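You operate a simulated robot arm through the tools that you are given. There is no shell and no other tool.

You are at the controls of a simulated two-armed robot. One attempt, no reset.

Task
Push the yellow plug into its socket, key on and run the motor at half throttle.
Fine: the plug goes in with the key off (12 V 20 A); then throttle to stop and key off.

Only the result counts: the job must be done as asked and must still hold three seconds after the hand-in. Knocking over, shifting, dropping, spilling or breaking anything else fails it.

Robot
Two 7-joint arms with fingered hands on one trunk that stands fixed in place. Base frame: the origin is at the foot of the trunk, x ahead of it, y to its left, z up; the work surface is at about z = 910. Readings come in mm, rad, newtons and seconds.
The left shoulder is at [58, 185, 1192], the right one opposite. With the tool pointing down near the work surface each hand reaches from about 100 to 820 mm from the base axis, measured 20 degrees to its own side. Payload 4 kg a hand.
The tool frame of a hand sits at the grasp point between the pads (the TCP): z along the fingers, y along the line on which they close. The tips reach 26 mm beyond it. The gripper opens to 132 mm. The gripper's body begins 73 mm behind the TCP. The gripper is a hand of 3 fingers: y runs from the thumb to the fingers, the wrist lies at [0, 0, -224] in the tool frame, and closing takes about 1.5 s.
Orientation is told as [roll, pitch, yaw] about the base's x, y, z axes, in that order, counted from this pose: with the fingers straight down and closing along the base's y, the tool's x points along the base's -x, its y along +y and its z along -z.

Tools
- The arms move only by the tool drive_tool. It takes "left_increments", "right_increments" or both (then of equal length, played together; a hand with none holds still); each is a list of rows, each a list of 6 numbers: the shift along the tool's x, y, z in mm, then the turn, a rotation vector about the tool's x, y, z in rad. In form: [[dx, dy, dz, wx, wy, wz], ...]. A call has 1 to 20 rows; each row shifts and turns the commanded pose from where the row before left it, along the tool's axes as they then stand. "left_hand" and "right_hand" are, for a hand that has rows, the opening in per cent of the stroke, from 0 (shut) to 100 (fully open), set as the call begins (left out, the last holds). Each row takes 0.2 s and may step no farther than 50 mm and 0.15 rad from the row before; otherwise, or with a gripper value out of range, the whole call is refused. A pose out of reach is approached as far as the arm can. The call stops where the force on the tool passes 40 N (or 10 N more than at its start, if that is more) or the arm is blocked; 0.2 s more then pass. The fingers move at their own pace (about 72 mm/s each) and stop on an object; they squeeze with about 33 N. The grip force told is the motor's: it shows also when the fingers shut on nothing. Time passes only in rows, and 0.2 s behind the last, so rows that do not move let the fingers close. The reply holds the time, the measured pose of the TCP, the force on the tool along the base axes, the opening and the grip force, in the units named above and with some noise, with the torque about the TCP (base axes, N m) and any sound that the robot's microphone picked up.
- Cameras (640 x 400 px; columns grow to the right, rows downward): "scene" is now at [149.7, -54.2, 1436.4]; the picture's right is [-0.58, -0.81, 0.08], its down [-0.40, 0.19, -0.90] and it looks along [0.71, -0.55, -0.43] (base axes); focal length 268 px, centre (320, 200). "left" rides on the left gripper at [-62, 3, -92] in its tool frame; the picture's right is [-0.05, -1.00, 0.00], its down [0.83, -0.04, -0.55] and it looks along [0.55, -0.03, 0.83] (tool axes); focal length 230 px, centre (320, 200). "right" rides on the right gripper at [61, 3, -92] in its tool frame; the picture's right is [-0.05, 1.00, 0.00], its down [-0.83, -0.04, -0.55] and it looks along [-0.55, -0.03, 0.83] (tool axes); focal length 230 px, centre (320, 200). There is no depth. A picture from a camera that has moved, and an enlarged one, comes with that camera's place and axes in the base frame and with its lens.
- snapshot(camera): a new picture of that camera. No time passes.
- slide_trunk(by): slides the trunk up (or, below 0, down) by that many mm; the arms and the scene camera ride with it, the base frame stays. It gives what a move gives, with no picture.
- set_fingers(finger1, finger2, thumb_bend, hand): sets how far each is bent, from 0 (flat) to 1 (curled in); at 0.3 the hand is open as for a grip, at 0.7 the pads meet at the TCP. One left out holds its place. A second passes; each finger stops where it meets its share of the squeeze, and holds until it gets a number again. A gripper value or a shape takes the hand back. It gives what a move gives, with no picture; readings hold the bend of each and the force on the fingers (four entries, about 0 where the hand has none), thumb and palm.
- preshape(shape, hand): the hand has 3 fingers and takes this shape, open, in about a second: jaw (thumb against the fingers, like two jaws); tri (thumb and two fingers); tip (a fingertip pinch); poke (one finger out to press); point (the index stretched); flat (the hand flat); cup (the hand cupped); fist (a fist). The gripper value then closes the fingers along that shape, each until it touches; the sizes above hold for jaw. It gives what a move gives, with no picture.
- head_to(pan, tilt): turns the head with the scene camera to pan (to the left, within 1.501 rad either way) and tilt (down, from -0.506 to 1.204), counted from straight ahead of the robot. It gives what a move gives.
- inspect(camera, box): a new picture of the part [left, top, right, bottom] of that camera's present view, enlarged. No time passes.
- job_done(): hands the job in; it is judged then, once.

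Places have to be worked out from the pictures, the camera data and where the tool is seen. Open the grippers and draw the arms clear of the work before you hand the job in, unless the task says otherwise.

The tools are called after "Request:" as a command line: name --argument value ..., lists and objects as JSON in quotes. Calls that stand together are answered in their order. drive_tool: Moves the arms, as the interface text tells. Its arguments: {"type":"object","properties":{"left_increments":{"type":"array","items":{"type":"array","items":{"type":"number"}}},"left_hand":{"type":"number"},"right_increments":{"type":"array","items":{"type":"array","items":{"type":"number"}}},"right_hand":{"type":"number"}},"required":[]} The other tools are called the same way: slide_trunk (by) slides the trunk up or down; preshape (shape, hand) gives the hand a shape; set_fingers (finger1, finger2, thumb_bend, hand) moves the fingers one by one; head_to (pan, tilt) turns the head that bears the scene camera; snapshot (camera) takes a picture; inspect (camera, box) takes an enlarged picture of a part of a camera's view; job_done () hands the job in.

At the start:

```text
time: 0.0
left_tcp_pos: [412.2, -29.3, 1308.9]
left_orientation: [0.001, 0.0, 0.002]
left_contact_force: [-0.1, 0.8, -0.2]
left_moment: [0.01, -0.03, 0.0]
left_finger_gap: 131.9
left_grip_force: 0.0
left_shape: jaw
left_bend: [0.3, 0.3, 0.3]
left_finger forces: [0.0, 0.0, 0.1, 0.1, 0.0, 0.1]
right_tcp_pos: [423.4, -514.7, 1249.5]
right_orientation: [0.0, 0.0, 0.002]
right_contact_force: [-0.6, 0.9, -0.3]
right_moment: [0.02, 0.01, -0.01]
right_finger_gap: 131.8
right_grip_force: 0.1
right_shape: jaw
right_bend: [0.3, 0.3, 0.3]
right_finger forces: [0.1, 0.1, 0.0, 0.1, 0.0, 0.0]
trunk travel left (down, up): [-225.0, 237.0]
head pan, tilt: [-0.625, 0.332]
```

scene: 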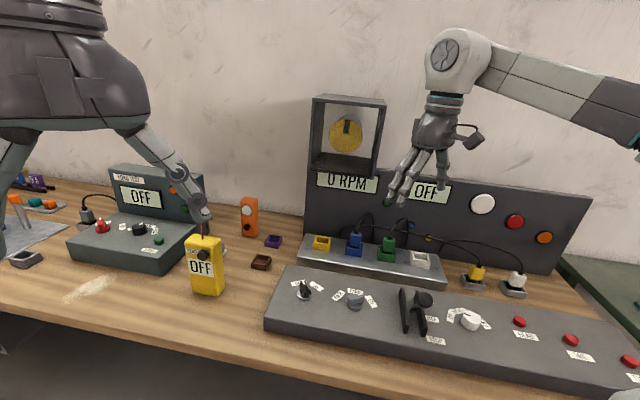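
right: 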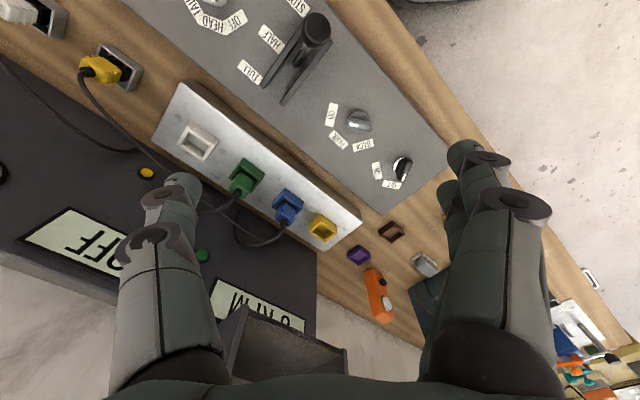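
left: 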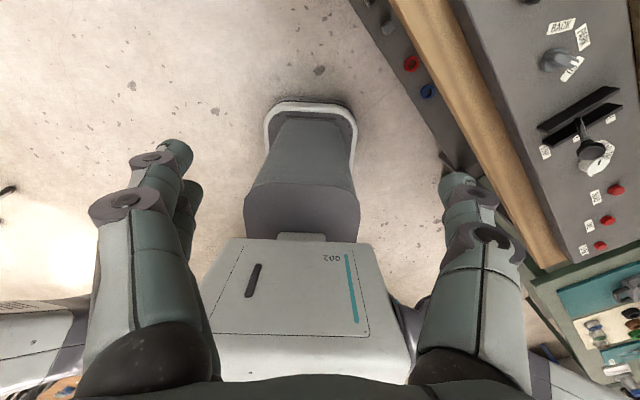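

The scene shows a control console with key knobs, a throttle lever, a socket strip with a yellow empty socket, and a yellow plug parked in a holder to the right. I take enlarged views to read the labels.

Request:
inspect --camera "scene" --box '[260, 260, 480, 370]'

Request:
inspect --camera "scene" --box '[280, 160, 560, 310]'

Request:
inspect --camera "scene" --box '[440, 270, 640, 395]'

Request:
inspect --camera "scene" --box '[0, 150, 280, 310]'

Request:
inspect --camera "right" --box '[140, 0, 460, 260]'

```text
2.91 times, centred on (370, 315) of scene
camera zoom: at [149.7, -54.2, 1436.4], right [-0.58, -0.81, 0.08], down [-0.4, 0.19, -0.9], along [0.71, -0.55, -0.43], focal length 781 px, centre (174, -134)
```

zoom: 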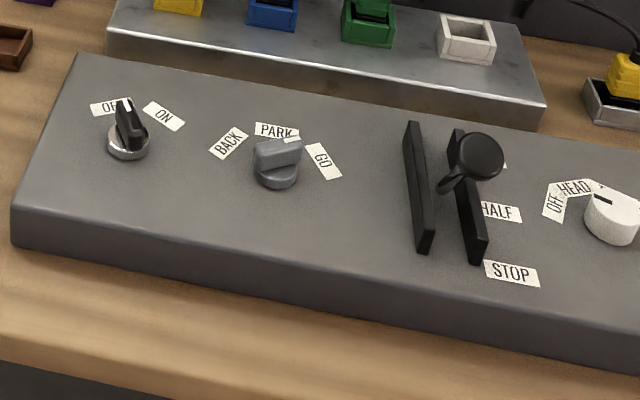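

```text
2.29 times, centred on (420, 235) of scene
camera zoom: at [149.7, -54.2, 1436.4], right [-0.58, -0.81, 0.08], down [-0.4, 0.19, -0.9], along [0.71, -0.55, -0.43], focal length 614 px, centre (91, 120)
```

zoom: 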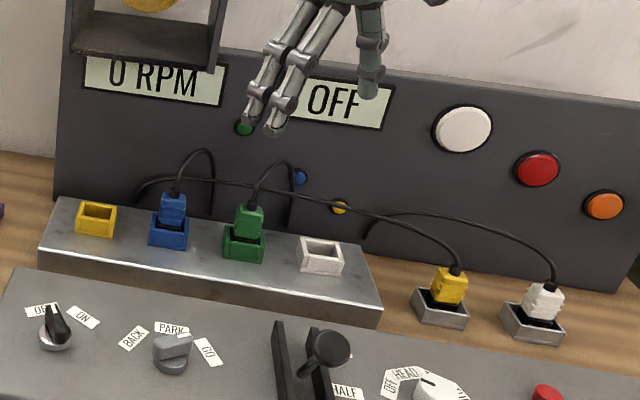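

```text
3.20 times, centred on (540, 332) of scene
camera zoom: at [149.7, -54.2, 1436.4], right [-0.58, -0.81, 0.08], down [-0.4, 0.19, -0.9], along [0.71, -0.55, -0.43], focal length 859 px, centre (-384, -224)
```

zoom: 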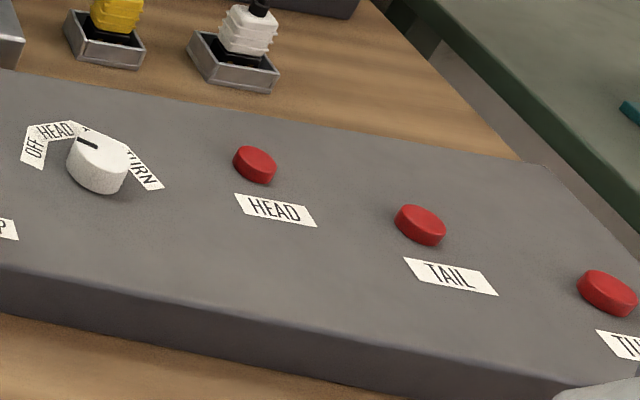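

```text
2.29 times, centred on (140, 230) of scene
camera zoom: at [149.7, -54.2, 1436.4], right [-0.58, -0.81, 0.08], down [-0.4, 0.19, -0.9], along [0.71, -0.55, -0.43], focal length 614 px, centre (731, 131)
```

zoom: 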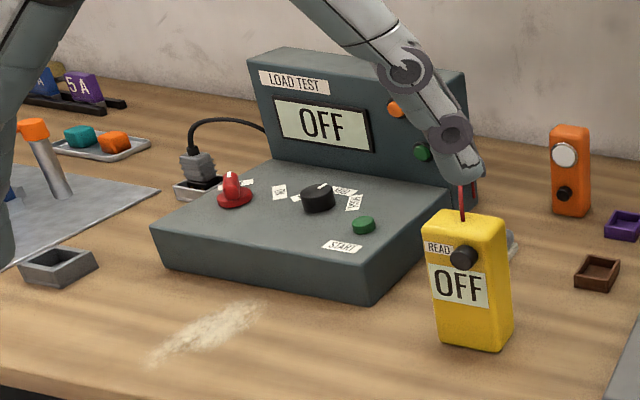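

```text
1.54 times, centred on (300, 130) of right
camera zoom: at [360.7, -512.0, 1342.1], right [0.05, 1.0, 0.0], down [0.83, -0.04, 0.55], along [0.55, -0.03, -0.83], focal length 354 px, centre (351, 308)
```

zoom: 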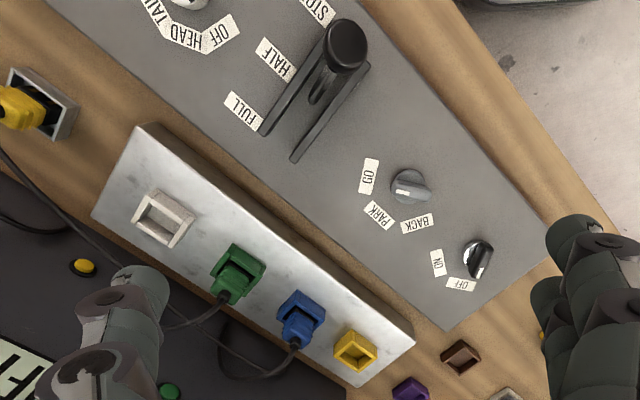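

The console is angled about 40° to the robot. I turn the head further right to see the right end, the wall panel and the plug holders, and look again.

Request:
head_to --pan -0.85 --tilt 0.55

Request:
snapshot --camera "scene"

Request:
inspect --camera "scene" --box '[200, 100, 360, 200]'

```text
time: 0.8
left_tcp_pos: [413.2, -30.8, 1307.3]
left_orientation: [0.0, -0.002, 0.001]
left_contact_force: [-1.0, -0.6, -0.5]
left_moment: [-0.05, 0.02, 0.03]
left_finger_gap: 132.0
left_grip_force: 0.1
left_shape: jaw
left_bend: [0.3, 0.3, 0.3]
left_finger forces: [0.0, 0.1, 0.1, 0.0, 0.1, 0.0]
right_tcp_pos: [422.5, -515.2, 1250.8]
right_orientation: [0.001, 0.0, 0.0]
right_contact_force: [0.9, 1.0, -0.2]
right_moment: [-0.02, 0.0, 0.0]
right_finger_gap: 131.8
right_grip_force: 0.0
right_shape: jaw
right_bend: [0.3, 0.3, 0.3]
right_finger forces: [0.1, 0.1, 0.1, 0.1, 0.0, 0.0]
trunk travel left (down, up): [-225.0, 237.0]
head pan, tilt: [-0.85, 0.55]
```

```text
taken
camera scene: at [130.7, -67.1, 1418.9], right [-0.74, -0.66, 0.11], down [-0.46, 0.39, -0.79], along [0.48, -0.64, -0.6], focal length 268 px, centre (320, 200)
```

scene: 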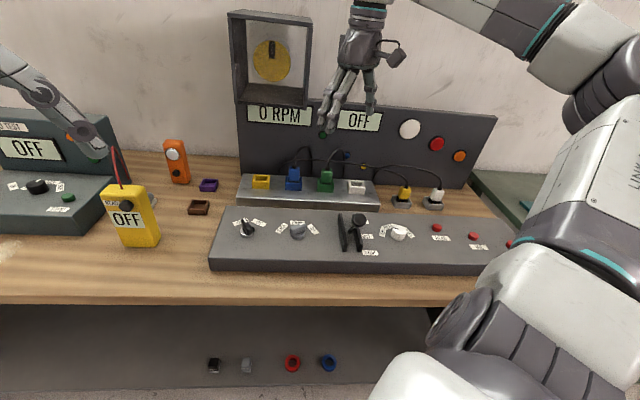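

```text
4.00 times, centred on (280, 150) of scene
camera zoom: at [130.7, -67.1, 1418.9], right [-0.74, -0.66, 0.11], down [-0.46, 0.39, -0.79], along [0.48, -0.64, -0.6], focal length 1074 px, centre (480, 400)
```

zoom: 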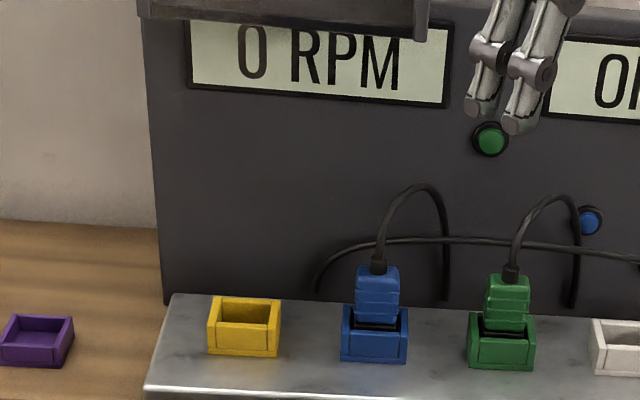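

The wall panel carries a 0 RPM and an OFF display, and the console's width axis runs roughly along [-0.74, -0.66]. I bring the right hand lower and yaw it to line up with the console, so its camera can map the controls.

Request:
drive_tool --right_increments '[[-24, 24, 20, 0, 0, 0], [-24, 24, 20, 0, 0, 0], [-24, 24, 20, 0, 0, 0], [-24, 24, 20, 0, 0, 0], [0, 0, 0, 0, 0, 0.14], [0, 0, 0, 0, 0, 0.14], [0, 0, 0, 0, 0, 0.14], [0, 0, 0, 0, 0, 0.14], [0, 0, 0, 0, 0, 0.14], [0, 0, 0, 0, 0, 0.14]]'

Request:
snapshot --camera "right"

Request:
snapshot --camera "scene"

```text
time: 3.0
left_tcp_pos: [414.1, -30.4, 1308.3]
left_orientation: [0.0, 0.0, 0.0]
left_contact_force: [-1.2, -0.2, 0.1]
left_moment: [0.02, -0.01, 0.0]
left_finger_gap: 132.0
left_grip_force: 0.1
left_shape: jaw
left_bend: [0.3, 0.3, 0.3]
left_finger forces: [0.0, 0.1, 0.0, 0.0, 0.0, 0.0]
right_tcp_pos: [518.9, -417.1, 1169.6]
right_orientation: [-0.001, 0.0, -0.841]
right_contact_force: [0.5, -0.8, 0.1]
right_moment: [-0.01, -0.03, 0.0]
right_finger_gap: 131.9
right_grip_force: 0.0
right_shape: jaw
right_bend: [0.3, 0.3, 0.3]
right_finger forces: [0.0, 0.1, 0.0, 0.0, 0.0, 0.1]
trunk travel left (down, up): [-225.0, 237.0]
head pan, tilt: [-0.85, 0.55]
```

```text
taken
camera right: at [480.0, -370.5, 1262.0], right [0.78, 0.63, 0.0], down [0.52, -0.65, 0.55], along [0.35, -0.43, -0.83], focal length 230 px, centre (320, 200)
```

right: 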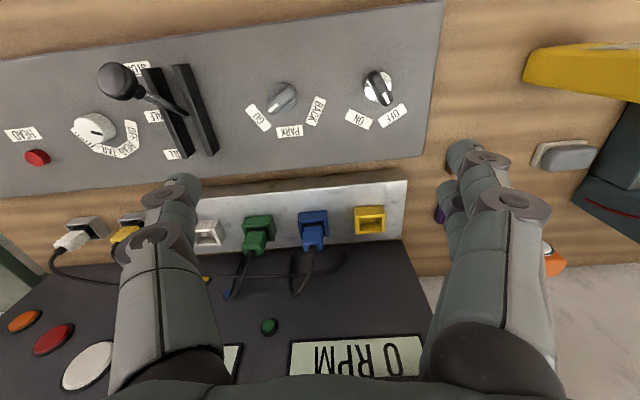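

```text
taken
camera scene: at [130.8, -67.4, 1418.8], right [-0.74, -0.66, 0.11], down [-0.46, 0.39, -0.79], along [0.48, -0.64, -0.6], focal length 268 px, centre (320, 200)
```

scene: 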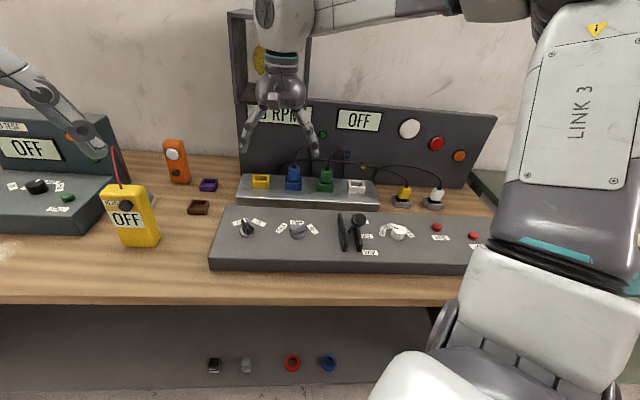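

The console width axis lies at about 45° (hand yaw −0.785 aligns with it), and triangulation puts the console top near z≈910 with the table lower. I align the yaw and move the hand camera above the key for a close look.

Request:
drive_tool --right_increments '[[0, 0, 0, 0, 0, -0.056], [17.5, 20.3, 36.7, 0, 0, 0], [17.5, 20.3, 36.7, 0, 0, 0], [17.5, 20.3, 36.7, 0, 0, 0], [17.5, 20.3, 36.7, 0, 0, 0]]'

Request:
snapshot --camera "right"

Request:
inspect --camera "right" --box '[220, 120, 420, 260]'

```text
time: 4.2
left_tcp_pos: [414.4, -30.4, 1308.6]
left_orientation: [0.0, 0.001, 0.002]
left_contact_force: [0.0, -0.1, -0.4]
left_moment: [-0.01, 0.02, -0.01]
left_finger_gap: 131.8
left_grip_force: 0.1
left_shape: jaw
left_bend: [0.3, 0.3, 0.3]
left_finger forces: [0.1, 0.0, 0.0, 0.1, 0.0, 0.0]
right_tcp_pos: [526.3, -311.0, 1022.7]
right_orientation: [-0.002, 0.003, -0.783]
right_contact_force: [-0.6, -0.7, 0.6]
right_moment: [0.01, 0.03, 0.02]
right_finger_gap: 131.9
right_grip_force: 0.1
right_shape: jaw
right_bend: [0.3, 0.3, 0.3]
right_finger forces: [0.1, 0.0, 0.1, 0.0, 0.0, 0.0]
trunk travel left (down, up): [-225.0, 237.0]
head pan, tilt: [-0.85, 0.55]
```

```text
taken
camera right: at [485.5, -266.8, 1114.5], right [0.74, 0.67, 0.0], down [0.56, -0.62, 0.55], along [0.37, -0.41, -0.83], focal length 230 px, centre (320, 200)
```

right: 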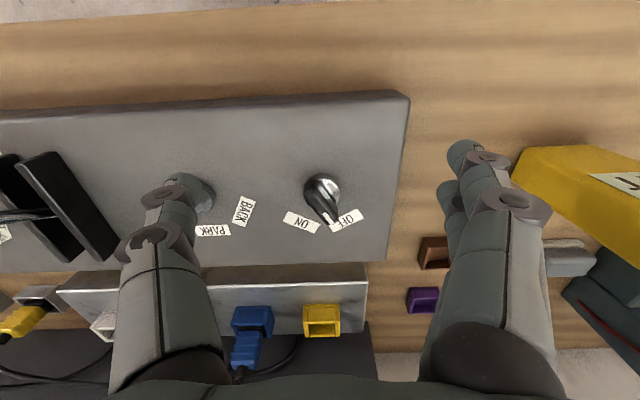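

```text
2.86 times, centred on (320, 190) of right
camera zoom: at [485.5, -266.8, 1114.5], right [0.74, 0.67, 0.0], down [0.56, -0.62, 0.55], along [0.37, -0.41, -0.83], focal length 657 px, centre (320, 229)
```

zoom: 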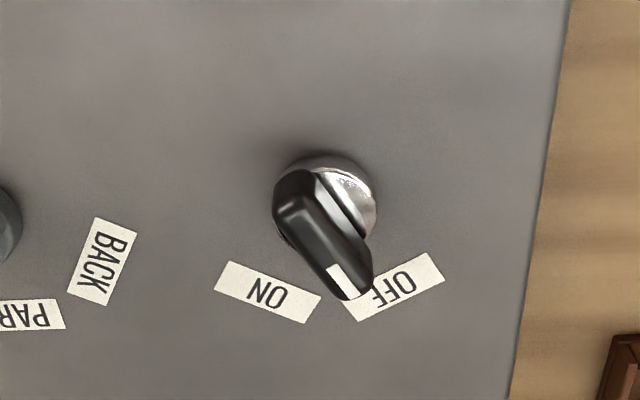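

The key points at OFF, with ON about 60° clockwise from it as the operator sees it. I raise the hand and carry it to the right to look at the yellow plug in its holder.

Request:
drive_tool --right_increments '[[0, 0, -40, 0, 0, 0], [0, 0, -40, 0, 0, 0], [-12.45, -42.75, 1, 0, 0, 0], [-12.45, -42.75, 1, 0, 0, 0], [-12.45, -42.75, 1, 0, 0, 0], [-12.45, -42.75, 1, 0, 0, 0], [-12.45, -42.75, 1, 0, 0, 0], [-12.45, -42.75, 1, 0, 0, 0], [-12.45, -42.75, 1, 0, 0, 0], [-12.45, -42.75, 1, 0, 0, 0], [-12.45, -42.75, 1, 0, 0, 0], [-12.45, -42.75, 1, 0, 0, 0], [-12.45, -42.75, 1, 0, 0, 0], [-12.45, -42.75, 1, 0, 0, 0]]'

Request:
snapshot --camera "right"

Request:
snapshot --camera "scene"

```text
time: 7.2
left_tcp_pos: [411.7, -32.1, 1308.0]
left_orientation: [0.0, -0.002, 0.002]
left_contact_force: [0.5, -0.1, -0.8]
left_moment: [0.02, -0.01, 0.01]
left_finger_gap: 131.8
left_grip_force: 0.1
left_shape: jaw
left_bend: [0.3, 0.3, 0.3]
left_finger forces: [0.1, 0.0, 0.1, 0.0, 0.1, 0.0]
right_tcp_pos: [267.7, -782.4, 1090.6]
right_orientation: [0.003, 0.0, -0.782]
right_contact_force: [0.3, -0.1, 0.0]
right_moment: [-0.01, -0.04, -0.04]
right_finger_gap: 131.9
right_grip_force: 0.1
right_shape: jaw
right_bend: [0.3, 0.3, 0.3]
right_finger forces: [0.0, 0.0, 0.1, 0.0, 0.0, 0.0]
trunk travel left (down, up): [-225.0, 237.0]
head pan, tilt: [-0.85, 0.55]
```

```text
taken
camera right: at [225.9, -737.8, 1182.8], right [0.74, 0.67, 0.0], down [0.56, -0.62, 0.55], along [0.37, -0.41, -0.83], focal length 230 px, centre (320, 200)
```

right: 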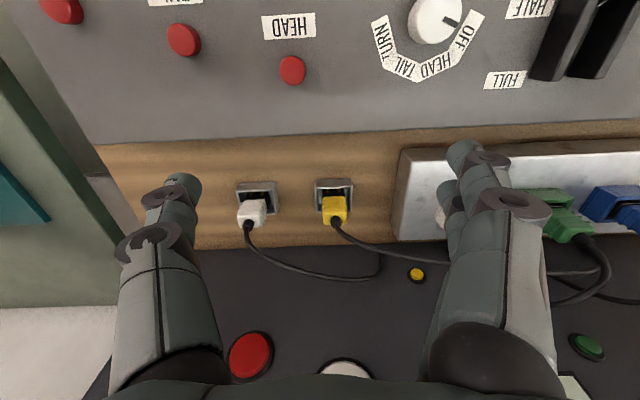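

```text
taken
camera scene: at [129.9, -68.5, 1418.9], right [-0.74, -0.66, 0.11], down [-0.46, 0.39, -0.79], along [0.48, -0.64, -0.6], focal length 268 px, centre (320, 200)
```

scene: 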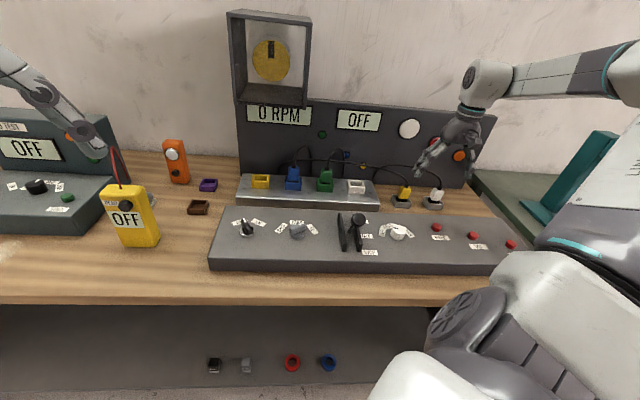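

The yellow plug and its holder are near the image centre. I zoom in on them to judge size and orientation.

Request:
inspect --camera "right" --box '[280, 150, 400, 260]'

Request:
inspect --camera "scene" --box '[360, 160, 480, 235]'

Request:
inspect --camera "scene" --box '[300, 195, 420, 270]'

```text
3.64 times, centred on (340, 205) of right
camera zoom: at [225.9, -737.8, 1182.8], right [0.74, 0.67, 0.0], down [0.56, -0.62, 0.55], along [0.37, -0.41, -0.83], focal length 837 px, centre (247, 182)
```

zoom: 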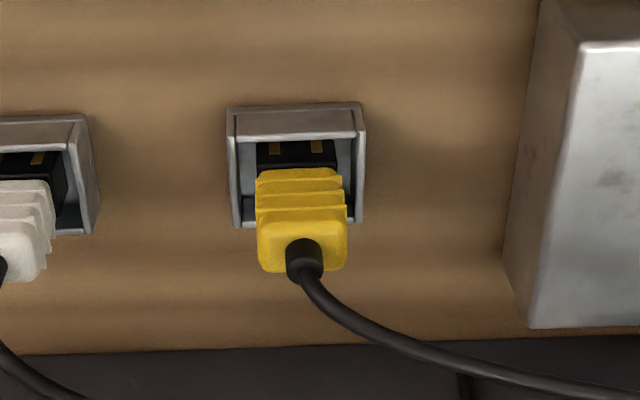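

```text
5.33 times, centred on (420, 198) of scene
camera zoom: at [129.9, -68.5, 1418.9], right [-0.74, -0.66, 0.11], down [-0.46, 0.39, -0.79], along [0.48, -0.64, -0.6], focal length 1432 px, centre (-213, 213)
```

zoom: 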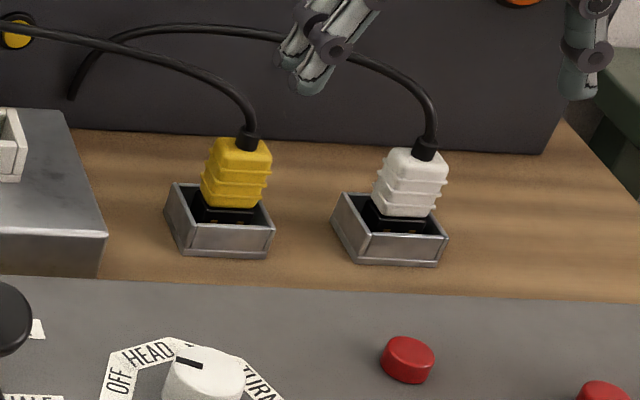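

```text
5.33 times, centred on (360, 232) of scene
camera zoom: at [129.9, -68.5, 1418.9], right [-0.74, -0.66, 0.11], down [-0.46, 0.39, -0.79], along [0.48, -0.64, -0.6], focal length 1432 px, centre (107, 27)
```

zoom: 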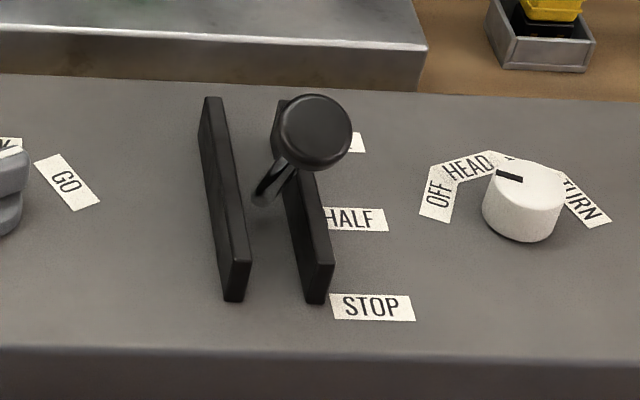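

Triangulating, the plug's cable exit is at about [375, −868, 936] with the tray rim near 890, and the yellow socket rim is at about [724, −523, 919]; both are far out, so I tilt the tool 20° (fingers pointing away) and move to a pre-grasp above the plug with a reduced opening.

Request:
drive_tool --right_hand 60 --right_increments '[[0, 0, 0, 0, -0.1163, 0], [0, 0, 0, 0, -0.1163, 0], [0, 0, 0, 0, -0.1163, 0], [-17.6, 3, 28.9, 0, 0, 0], [-17.6, 3, 28.9, 0, 0, 0], [-17.6, 3, 28.9, 0, 0, 0], [-17.6, 3, 28.9, 0, 0, 0]]'

Request:
snapshot --camera "right"

Request:
snapshot --camera "scene"

```text
time: 8.8
left_tcp_pos: [413.5, -31.9, 1308.5]
left_orientation: [0.002, 0.002, 0.003]
left_contact_force: [-1.3, -0.4, -0.2]
left_moment: [0.04, 0.0, 0.01]
left_finger_gap: 132.1
left_grip_force: 0.1
left_shape: jaw
left_bend: [0.3, 0.3, 0.3]
left_finger forces: [0.1, 0.0, 0.1, 0.1, 0.0, 0.0]
right_tcp_pos: [353.3, -849.1, 1007.7]
right_orientation: [-0.001, -0.347, -0.782]
right_contact_force: [-0.7, -0.2, 0.1]
right_moment: [0.02, 0.01, -0.01]
right_finger_gap: 79.6
right_grip_force: 0.1
right_shape: jaw
right_bend: [0.71, 0.71, 0.71]
right_finger forces: [0.1, 0.1, 0.0, 0.0, 0.0, 0.1]
trunk travel left (down, up): [-225.0, 237.0]
head pan, tilt: [-0.85, 0.55]
```

```text
taken
camera right: at [292.2, -784.7, 1073.8], right [0.74, 0.67, 0.02], down [0.39, -0.45, 0.8], along [0.55, -0.59, -0.59], focal length 230 px, centre (320, 200)
```

right: 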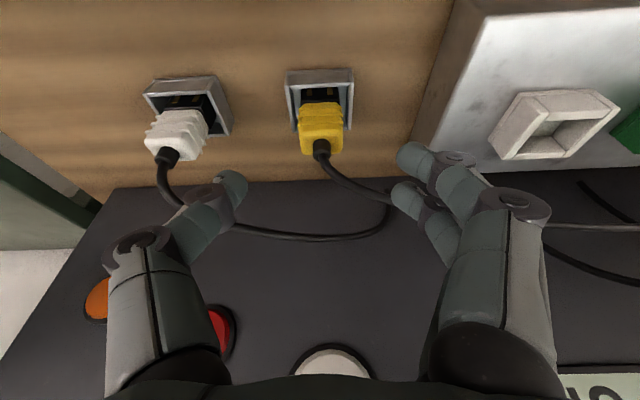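

```text
taken
camera scene: at [132.2, -69.0, 1418.5], right [-0.74, -0.66, 0.11], down [-0.47, 0.39, -0.79], along [0.48, -0.64, -0.6], focal length 268 px, centre (320, 200)
```

scene: 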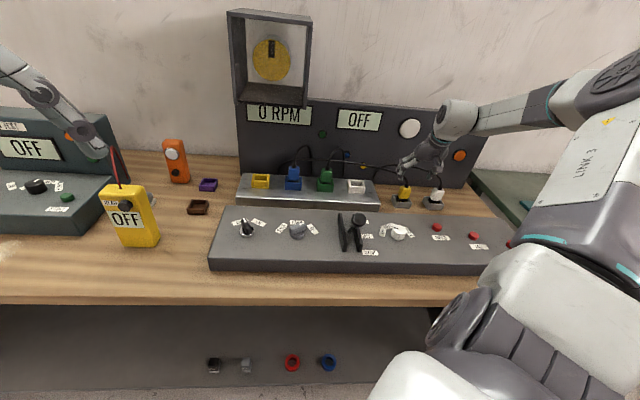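

The hand is above and in front of the plug, with the plug centred between thumb and fingers. I zoom to see the body extents and the tray.

Request:
inspect --camera "right" --box '[260, 50, 400, 180]'

Request:
inspect --camera "scene" --box '[370, 140, 470, 220]'

```text
3.08 times, centred on (330, 115) of right
camera zoom: at [292.2, -784.7, 1073.8], right [0.74, 0.67, 0.02], down [0.39, -0.45, 0.8], along [0.55, -0.59, -0.59], focal length 708 px, centre (289, 462)
```

zoom: 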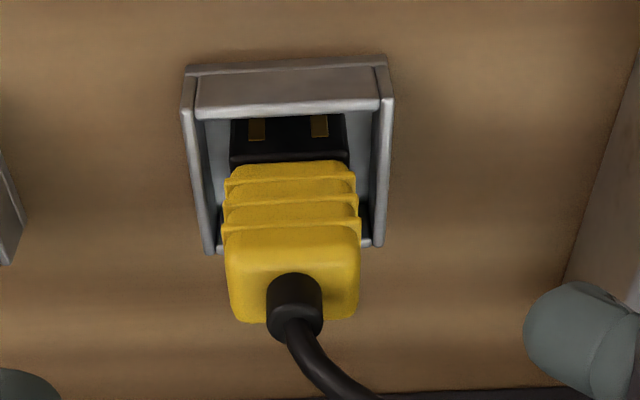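

```text
5.00 times, centred on (420, 180) of scene
camera zoom: at [132.2, -69.0, 1418.5], right [-0.74, -0.66, 0.11], down [-0.47, 0.39, -0.79], along [0.48, -0.64, -0.6], focal length 1343 px, centre (-180, 300)
```

zoom: 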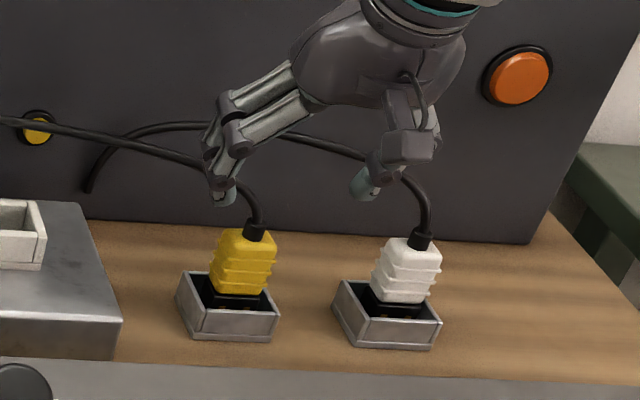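

The yellow body is about 30 mm wide and spans z≈903–932 at f≈877, with the tray rim near z≈889. I advance most of the way along the tool axis and check.

Request:
drive_tool --right_increments '[[1.4, 0.4, 23, 0, 0, 0], [1.4, 0.4, 23, 0, 0, 0], [1.4, 0.4, 23, 0, 0, 0]]'

Request:
inspect --camera "right" --box '[220, 80, 440, 230]'

Request:
inspect --camera "scene" --box '[370, 140, 470, 220]'

```text
time: 9.6
left_tcp_pos: [412.6, -31.3, 1308.3]
left_orientation: [0.0, 0.0, 0.001]
left_contact_force: [0.1, -0.6, -0.2]
left_moment: [-0.01, 0.04, 0.01]
left_finger_gap: 131.8
left_grip_force: 0.0
left_shape: jaw
left_bend: [0.3, 0.3, 0.3]
left_finger forces: [0.0, 0.1, 0.1, 0.1, 0.0, 0.1]
right_tcp_pos: [368.4, -861.7, 940.1]
right_orientation: [0.0, -0.351, -0.782]
right_contact_force: [0.0, 1.0, -1.0]
right_moment: [-0.03, 0.01, 0.02]
right_finger_gap: 79.7
right_grip_force: 0.1
right_shape: jaw
right_bend: [0.71, 0.71, 0.71]
right_finger forces: [0.0, 0.0, 0.0, 0.0, 0.0, 0.0]
trunk travel left (down, up): [-225.0, 237.0]
head pan, tilt: [-0.85, 0.55]
```

```text
2.67 times, centred on (330, 155) of right
camera zoom: at [307.9, -795.9, 1006.2], right [0.74, 0.67, 0.02], down [0.39, -0.45, 0.81], along [0.55, -0.59, -0.59], focal length 614 px, centre (293, 320)
```

zoom: 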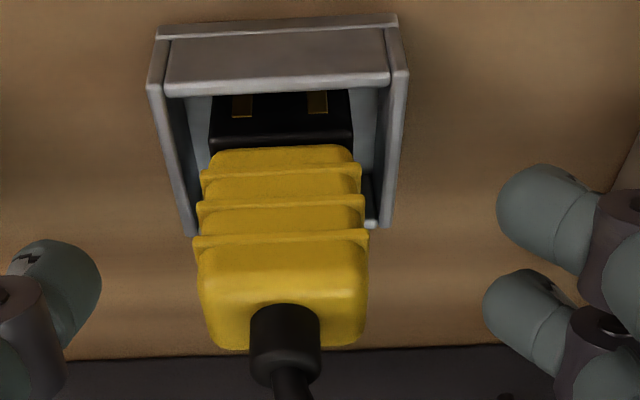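

```text
5.00 times, centred on (420, 180) of scene
camera zoom: at [130.8, -67.5, 1418.8], right [-0.74, -0.66, 0.11], down [-0.46, 0.39, -0.79], along [0.48, -0.64, -0.6], focal length 1343 px, centre (-180, 300)
```

zoom: 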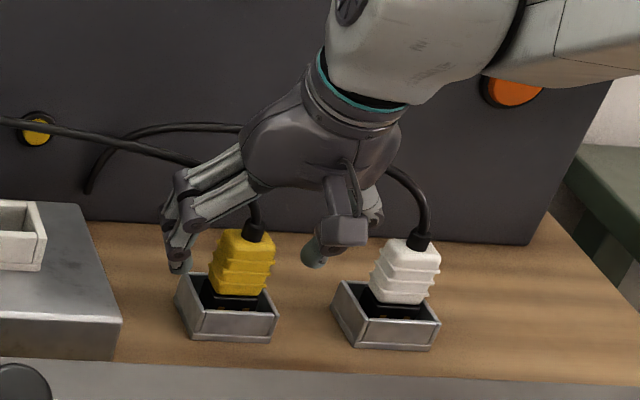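

Thumb and fingers straddle the plug symmetrically with clearance. I go the last 20 mm and close the hand on the plug body.

Request:
drive_tool --right_increments '[[0.5, 0, 10, 0, 0, 0], [0.5, 0, 9.5, 0, 0, 0]]'

Request:
inspect --camera "right" --box '[220, 80, 440, 230]'

Request:
inspect --camera "scene" --box '[370, 140, 470, 220]'

```text
time: 10.2
left_tcp_pos: [412.9, -31.0, 1307.6]
left_orientation: [-0.001, 0.0, 0.001]
left_contact_force: [0.1, 0.6, -0.6]
left_moment: [-0.01, 0.0, -0.02]
left_finger_gap: 132.0
left_grip_force: 0.1
left_shape: jaw
left_bend: [0.3, 0.3, 0.3]
left_finger forces: [0.0, 0.0, 0.1, 0.1, 0.0, 0.1]
right_tcp_pos: [373.3, -863.6, 919.6]
right_orientation: [-0.001, -0.348, -0.783]
right_contact_force: [0.4, 0.1, 0.1]
right_moment: [0.05, -0.01, 0.03]
right_finger_gap: 79.7
right_grip_force: 0.0
right_shape: jaw
right_bend: [0.71, 0.71, 0.71]
right_finger forces: [0.0, 0.0, 0.1, 0.0, 0.0, 0.0]
trunk travel left (down, up): [-225.0, 237.0]
head pan, tilt: [-0.85, 0.55]
```

```text
2.67 times, centred on (330, 155) of right
camera zoom: at [310.9, -799.5, 986.3], right [0.74, 0.67, 0.02], down [0.39, -0.45, 0.81], along [0.55, -0.59, -0.59], focal length 614 px, centre (293, 320)
```

zoom: 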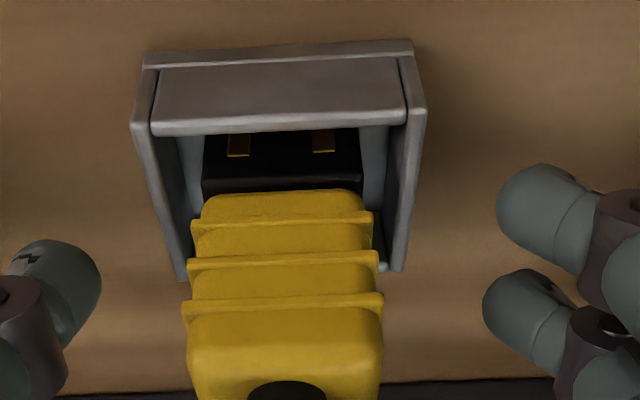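

```text
5.00 times, centred on (420, 180) of scene
camera zoom: at [130.9, -67.6, 1418.8], right [-0.74, -0.66, 0.11], down [-0.46, 0.39, -0.79], along [0.48, -0.64, -0.6], focal length 1343 px, centre (-180, 300)
```

zoom: 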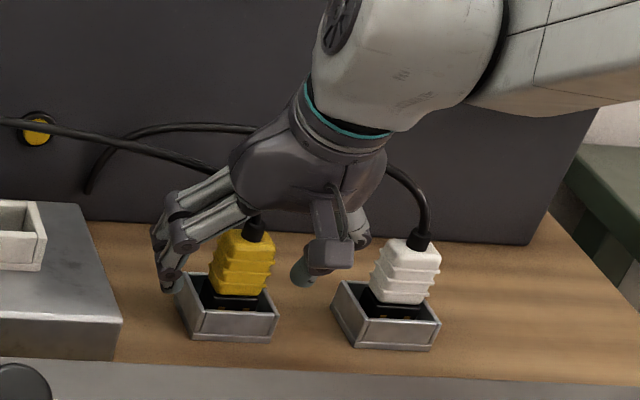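

The fingertips are about at tray-rim height, so I raise the hand 7 mm straight up before closing, to be sure they clear the tray walls.

Request:
drive_tool --right_increments '[[-2.4, 0, -6.6, 0, 0, 0], [0, 0, 0, 0, 0, 0]]'

Request:
drive_tool --right_hand 10 --right_increments '[[0, 0, 0, 0, 0, 0], [0, 0, 0, 0, 0, 0], [0, 0, 0, 0, 0, 0], [0, 0, 0, 0, 0, 0], [0, 0, 0, 0, 0, 0], [0, 0, 0, 0, 0, 0]]'

Request:
inspect --camera "right" --box '[220, 80, 440, 230]'

Request:
inspect --camera "scene" --box '[370, 140, 470, 220]'

```text
time: 10.8
left_tcp_pos: [413.1, -30.0, 1307.9]
left_orientation: [-0.001, -0.001, 0.001]
left_contact_force: [0.5, 0.1, 0.5]
left_moment: [-0.02, 0.02, 0.01]
left_finger_gap: 131.9
left_grip_force: 0.1
left_shape: jaw
left_bend: [0.3, 0.3, 0.3]
left_finger forces: [0.0, 0.0, 0.0, 0.0, 0.1, 0.0]
right_tcp_pos: [371.6, -864.4, 927.0]
right_orientation: [0.0, -0.348, -0.784]
right_contact_force: [-1.3, -0.2, -0.1]
right_moment: [-0.01, 0.0, -0.01]
right_finger_gap: 79.6
right_grip_force: 0.1
right_shape: jaw
right_bend: [0.71, 0.71, 0.71]
right_finger forces: [0.1, 0.1, 0.0, 0.0, 0.0, 0.1]
trunk travel left (down, up): [-225.0, 237.0]
head pan, tilt: [-0.85, 0.55]
```

```text
time: 12.2
left_tcp_pos: [414.0, -31.5, 1308.3]
left_orientation: [0.0, -0.002, 0.002]
left_contact_force: [0.5, -0.2, -0.6]
left_moment: [0.01, 0.0, 0.0]
left_finger_gap: 131.7
left_grip_force: 0.0
left_shape: jaw
left_bend: [0.3, 0.3, 0.3]
left_finger forces: [0.0, 0.1, 0.0, 0.0, 0.1, 0.0]
right_tcp_pos: [372.3, -863.4, 927.0]
right_orientation: [0.0, -0.349, -0.782]
right_contact_force: [-0.8, 0.2, 0.5]
right_moment: [0.0, -0.02, -0.01]
right_finger_gap: 28.0
right_grip_force: 33.0
right_shape: jaw
right_bend: [0.73, 0.73, 0.7]
right_finger forces: [14.8, 15.0, 0.0, 0.1, 29.8, 0.0]
trunk travel left (down, up): [-225.0, 237.0]
head pan, tilt: [-0.85, 0.55]
```

```text
2.67 times, centred on (330, 155) of right
camera zoom: at [310.6, -799.0, 993.3], right [0.74, 0.67, 0.02], down [0.39, -0.45, 0.81], along [0.55, -0.59, -0.59], focal length 614 px, centre (293, 320)
```

zoom: 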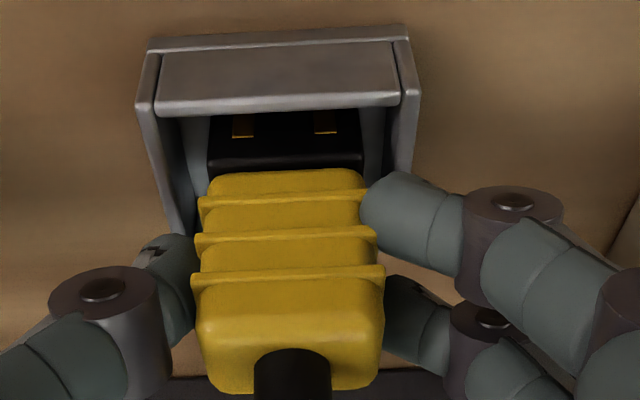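

```text
5.00 times, centred on (420, 180) of scene
camera zoom: at [130.6, -67.3, 1418.9], right [-0.74, -0.66, 0.11], down [-0.46, 0.39, -0.79], along [0.48, -0.64, -0.6], focal length 1343 px, centre (-180, 300)
```

zoom: 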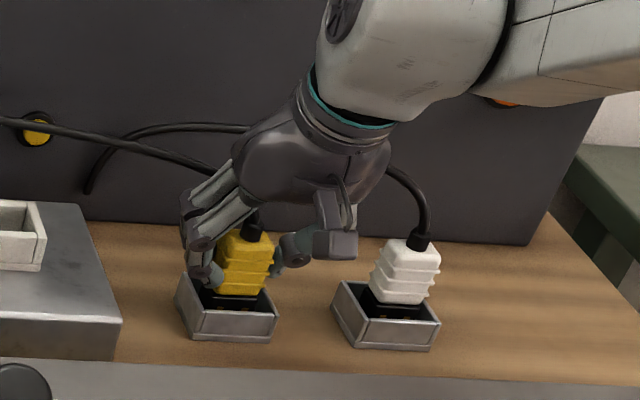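

The plug is gripped (gap 28 mm, 30 N balanced between thumb and fingers). I lift it straight up in small steps.

Request:
drive_tool --right_increments '[[-3.4, 0, -9.4, 0, 0, 0], [-3.4, 0, -9.4, 0, 0, 0], [-6.8, 0, -18.8, 0, 0, 0], [-6.8, 0, -18.8, 0, 0, 0]]'

Request:
snapshot --camera "right"

Request:
inspect --camera "scene" --box '[340, 120, 480, 220]'

```text
time: 13.2
left_tcp_pos: [413.5, -29.6, 1308.9]
left_orientation: [0.001, -0.001, 0.001]
left_contact_force: [0.6, 0.7, 0.1]
left_moment: [-0.03, 0.0, 0.02]
left_finger_gap: 131.8
left_grip_force: 0.1
left_shape: jaw
left_bend: [0.3, 0.3, 0.3]
left_finger forces: [0.0, 0.0, 0.1, 0.0, 0.0, 0.0]
right_tcp_pos: [371.5, -863.0, 989.5]
right_orientation: [0.001, -0.348, -0.781]
right_contact_force: [-0.4, -0.2, -0.9]
right_moment: [-0.02, 0.01, -0.01]
right_finger_gap: 28.1
right_grip_force: 32.4
right_shape: jaw
right_bend: [0.73, 0.73, 0.7]
right_finger forces: [14.7, 15.0, 0.0, 0.0, 29.8, 0.0]
trunk travel left (down, up): [-225.0, 237.0]
head pan, tilt: [-0.85, 0.55]
```

```text
taken
camera right: at [310.9, -797.2, 1055.2], right [0.74, 0.67, 0.02], down [0.39, -0.45, 0.81], along [0.55, -0.59, -0.59], focal length 230 px, centre (320, 200)
```

right: 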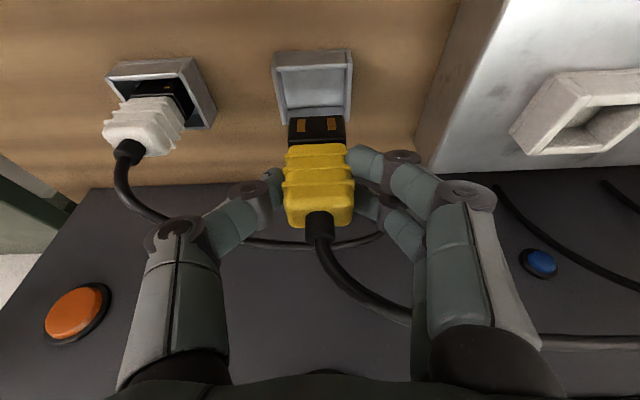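

```text
4.00 times, centred on (410, 170) of scene
camera zoom: at [130.3, -66.6, 1419.0], right [-0.74, -0.66, 0.11], down [-0.46, 0.39, -0.79], along [0.48, -0.64, -0.6], focal length 1074 px, centre (-40, 320)
```

zoom: 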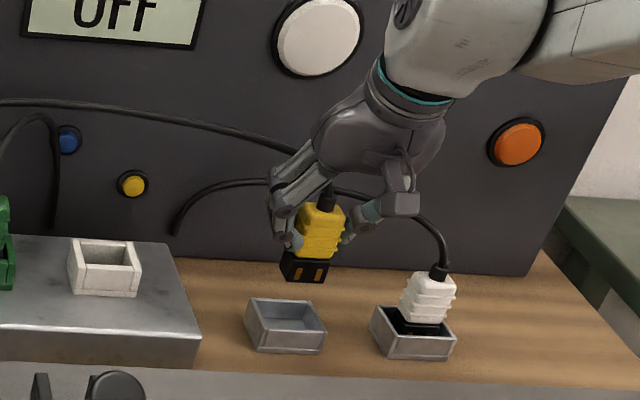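

The plug is out and upright in the grip. I raise it further, pull back toward the robot to clear the other plugs and cables, and carry it left toward the yellow socket, stopping short to view the socket unobstructed.

Request:
drive_tool --right_increments '[[-8.5, 0, -23.5, 0, 0, 0], [-8.5, 0, -23.5, 0, 0, 0], [37.6, 0, -13.65, 0, 0, 0], [37.6, 0, -13.65, 0, 0, 0], [0, 40, 0, 0, 0, 0], [0, 40, 0, 0, 0, 0], [0, 40, 0, 0, 0, 0], [0, 40, 0, 0, 0, 0], [0, 40, 0, 0, 0, 0]]'

Request:
snapshot --camera "right"

Request:
snapshot --camera "scene"

```text
time: 15.2
left_tcp_pos: [414.3, -29.7, 1307.4]
left_orientation: [0.001, 0.001, 0.002]
left_contact_force: [0.1, -0.4, 0.2]
left_moment: [-0.02, -0.02, 0.01]
left_finger_gap: 131.6
left_grip_force: 0.0
left_shape: jaw
left_bend: [0.3, 0.3, 0.3]
left_finger forces: [0.0, 0.1, 0.1, 0.0, 0.0, 0.0]
right_tcp_pos: [453.1, -662.7, 1036.4]
right_orientation: [-0.003, -0.348, -0.783]
right_contact_force: [-0.6, -0.2, -0.6]
right_moment: [-0.01, -0.03, 0.02]
right_finger_gap: 28.0
right_grip_force: 33.5
right_shape: jaw
right_bend: [0.73, 0.73, 0.7]
right_finger forces: [15.0, 15.1, 0.1, 0.0, 30.0, 0.1]
trunk travel left (down, up): [-225.0, 237.0]
head pan, tilt: [-0.85, 0.55]
```

```text
taken
camera right: at [391.7, -598.1, 1102.1], right [0.74, 0.67, 0.02], down [0.39, -0.45, 0.81], along [0.55, -0.59, -0.59], focal length 230 px, centre (320, 200)
```

right: 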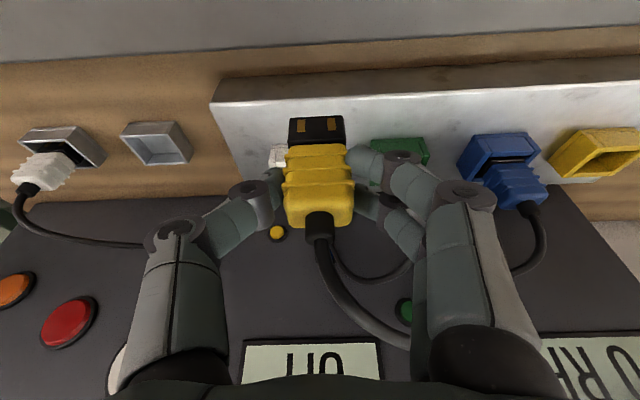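

```text
taken
camera scene: at [131.3, -66.9, 1418.8], right [-0.74, -0.66, 0.11], down [-0.46, 0.39, -0.79], along [0.48, -0.64, -0.6], focal length 268 px, centre (320, 200)
```

scene: 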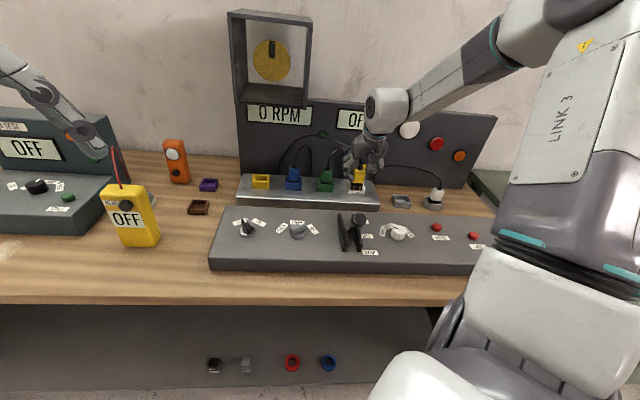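

The plug hangs well in the grip, and the strip is aligned with the tool yaw to within half a degree. I move 130 mm further left to view the yellow socket closely.

Request:
drive_tool --right_increments '[[0, 45, 0, 0, 0, 0], [0, 45, 0, 0, 0, 0], [0, 40, 0, 0, 0, 0], [0, 0, 0, 0, 0, 0]]'

Request:
snapshot --camera "right"

Request:
inspect --camera "right" --box '[270, 80, 590, 280]'

Request:
inspect --camera "scene" --box '[230, 140, 390, 240]'

```text
time: 16.1
left_tcp_pos: [411.2, -30.7, 1308.4]
left_orientation: [-0.001, 0.0, 0.002]
left_contact_force: [0.0, -0.5, 0.3]
left_moment: [0.03, 0.0, -0.02]
left_finger_gap: 131.9
left_grip_force: 0.1
left_shape: jaw
left_bend: [0.3, 0.3, 0.3]
left_finger forces: [0.1, 0.0, 0.1, 0.0, 0.0, 0.0]
right_tcp_pos: [546.5, -571.5, 1037.2]
right_orientation: [0.001, -0.349, -0.785]
right_contact_force: [1.0, -0.4, -0.2]
right_moment: [0.05, 0.0, 0.0]
right_finger_gap: 27.9
right_grip_force: 32.7
right_shape: jaw
right_bend: [0.73, 0.73, 0.7]
right_finger forces: [14.8, 15.1, 0.0, 0.0, 29.9, 0.0]
trunk travel left (down, up): [-225.0, 237.0]
head pan, tilt: [-0.85, 0.55]
```

```text
taken
camera right: at [484.7, -506.9, 1103.4], right [0.74, 0.67, 0.02], down [0.39, -0.45, 0.81], along [0.55, -0.59, -0.59], focal length 230 px, centre (320, 200)
```

right: 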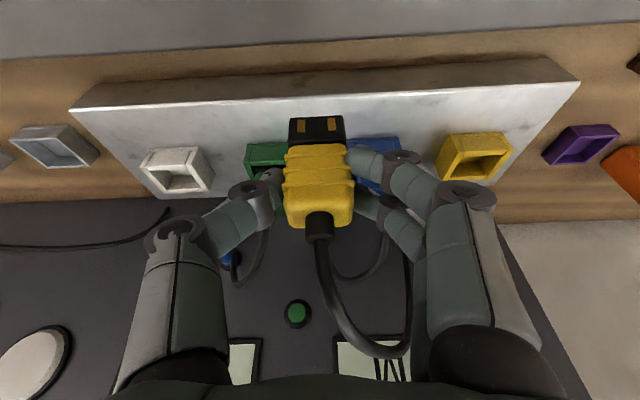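

```text
2.00 times, centred on (430, 180) of right
camera zoom: at [484.7, -506.9, 1103.4], right [0.74, 0.67, 0.02], down [0.39, -0.45, 0.81], along [0.55, -0.59, -0.59], focal length 460 px, centre (100, 240)
```

zoom: 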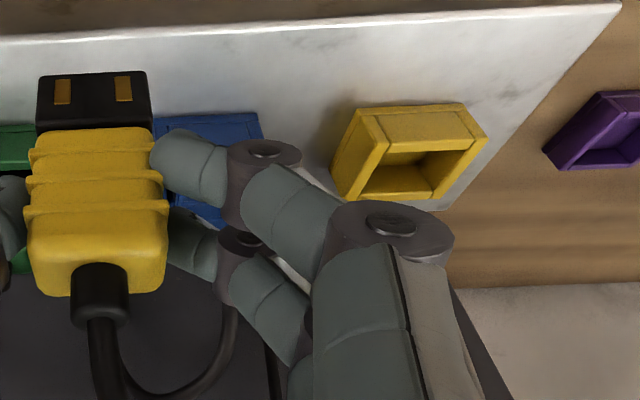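

```text
4.00 times, centred on (310, 190) of scene
camera zoom: at [130.2, -67.5, 1418.9], right [-0.74, -0.66, 0.11], down [-0.46, 0.39, -0.79], along [0.48, -0.64, -0.6], focal length 1074 px, centre (360, 240)
```

zoom: 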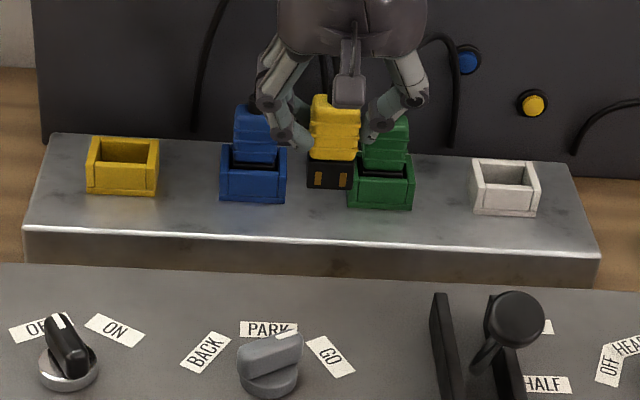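

I zoom tighter on the yellow socket to pin down its rim corners.

Request:
inspect --camera "right" --box '[420, 115, 530, 195]'

Request:
inspect --camera "scene" --box '[240, 160, 320, 210]'

Request:
inspect --camera "right" --box '[270, 100, 370, 250]'

```text
5.00 times, centred on (475, 155) of right
camera zoom: at [484.7, -506.9, 1103.4], right [0.74, 0.67, 0.02], down [0.39, -0.45, 0.81], along [0.55, -0.59, -0.59], focal length 1150 px, centre (-455, 425)
```

zoom: 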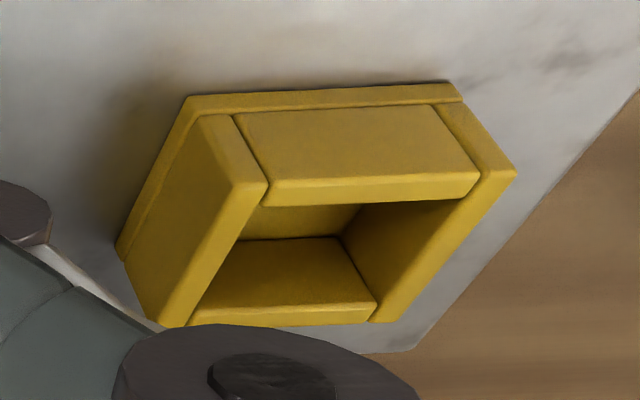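

```text
8.00 times, centred on (280, 185) of scene
camera zoom: at [130.2, -67.5, 1418.9], right [-0.74, -0.66, 0.11], down [-0.46, 0.39, -0.79], along [0.48, -0.64, -0.6], focal length 2148 px, centre (640, 320)
```

zoom: 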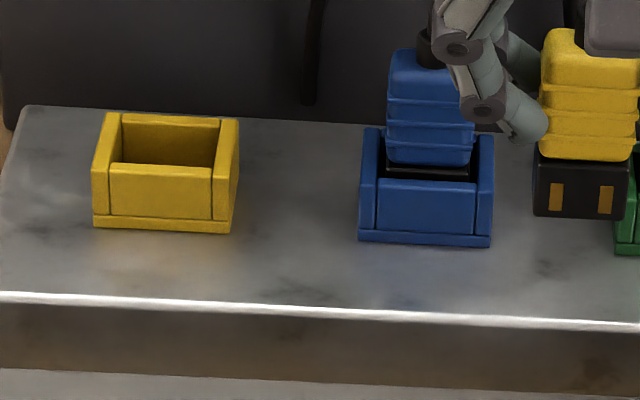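

```text
2.67 times, centred on (320, 175) of right
camera zoom: at [484.7, -506.9, 1103.4], right [0.74, 0.67, 0.02], down [0.39, -0.45, 0.81], along [0.55, -0.59, -0.59], focal length 614 px, centre (320, 267)
```

zoom: 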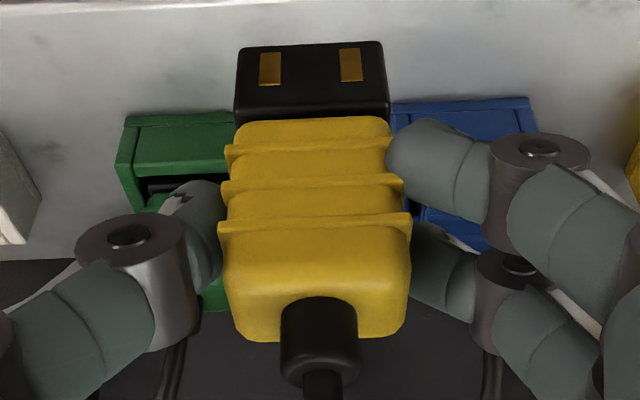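

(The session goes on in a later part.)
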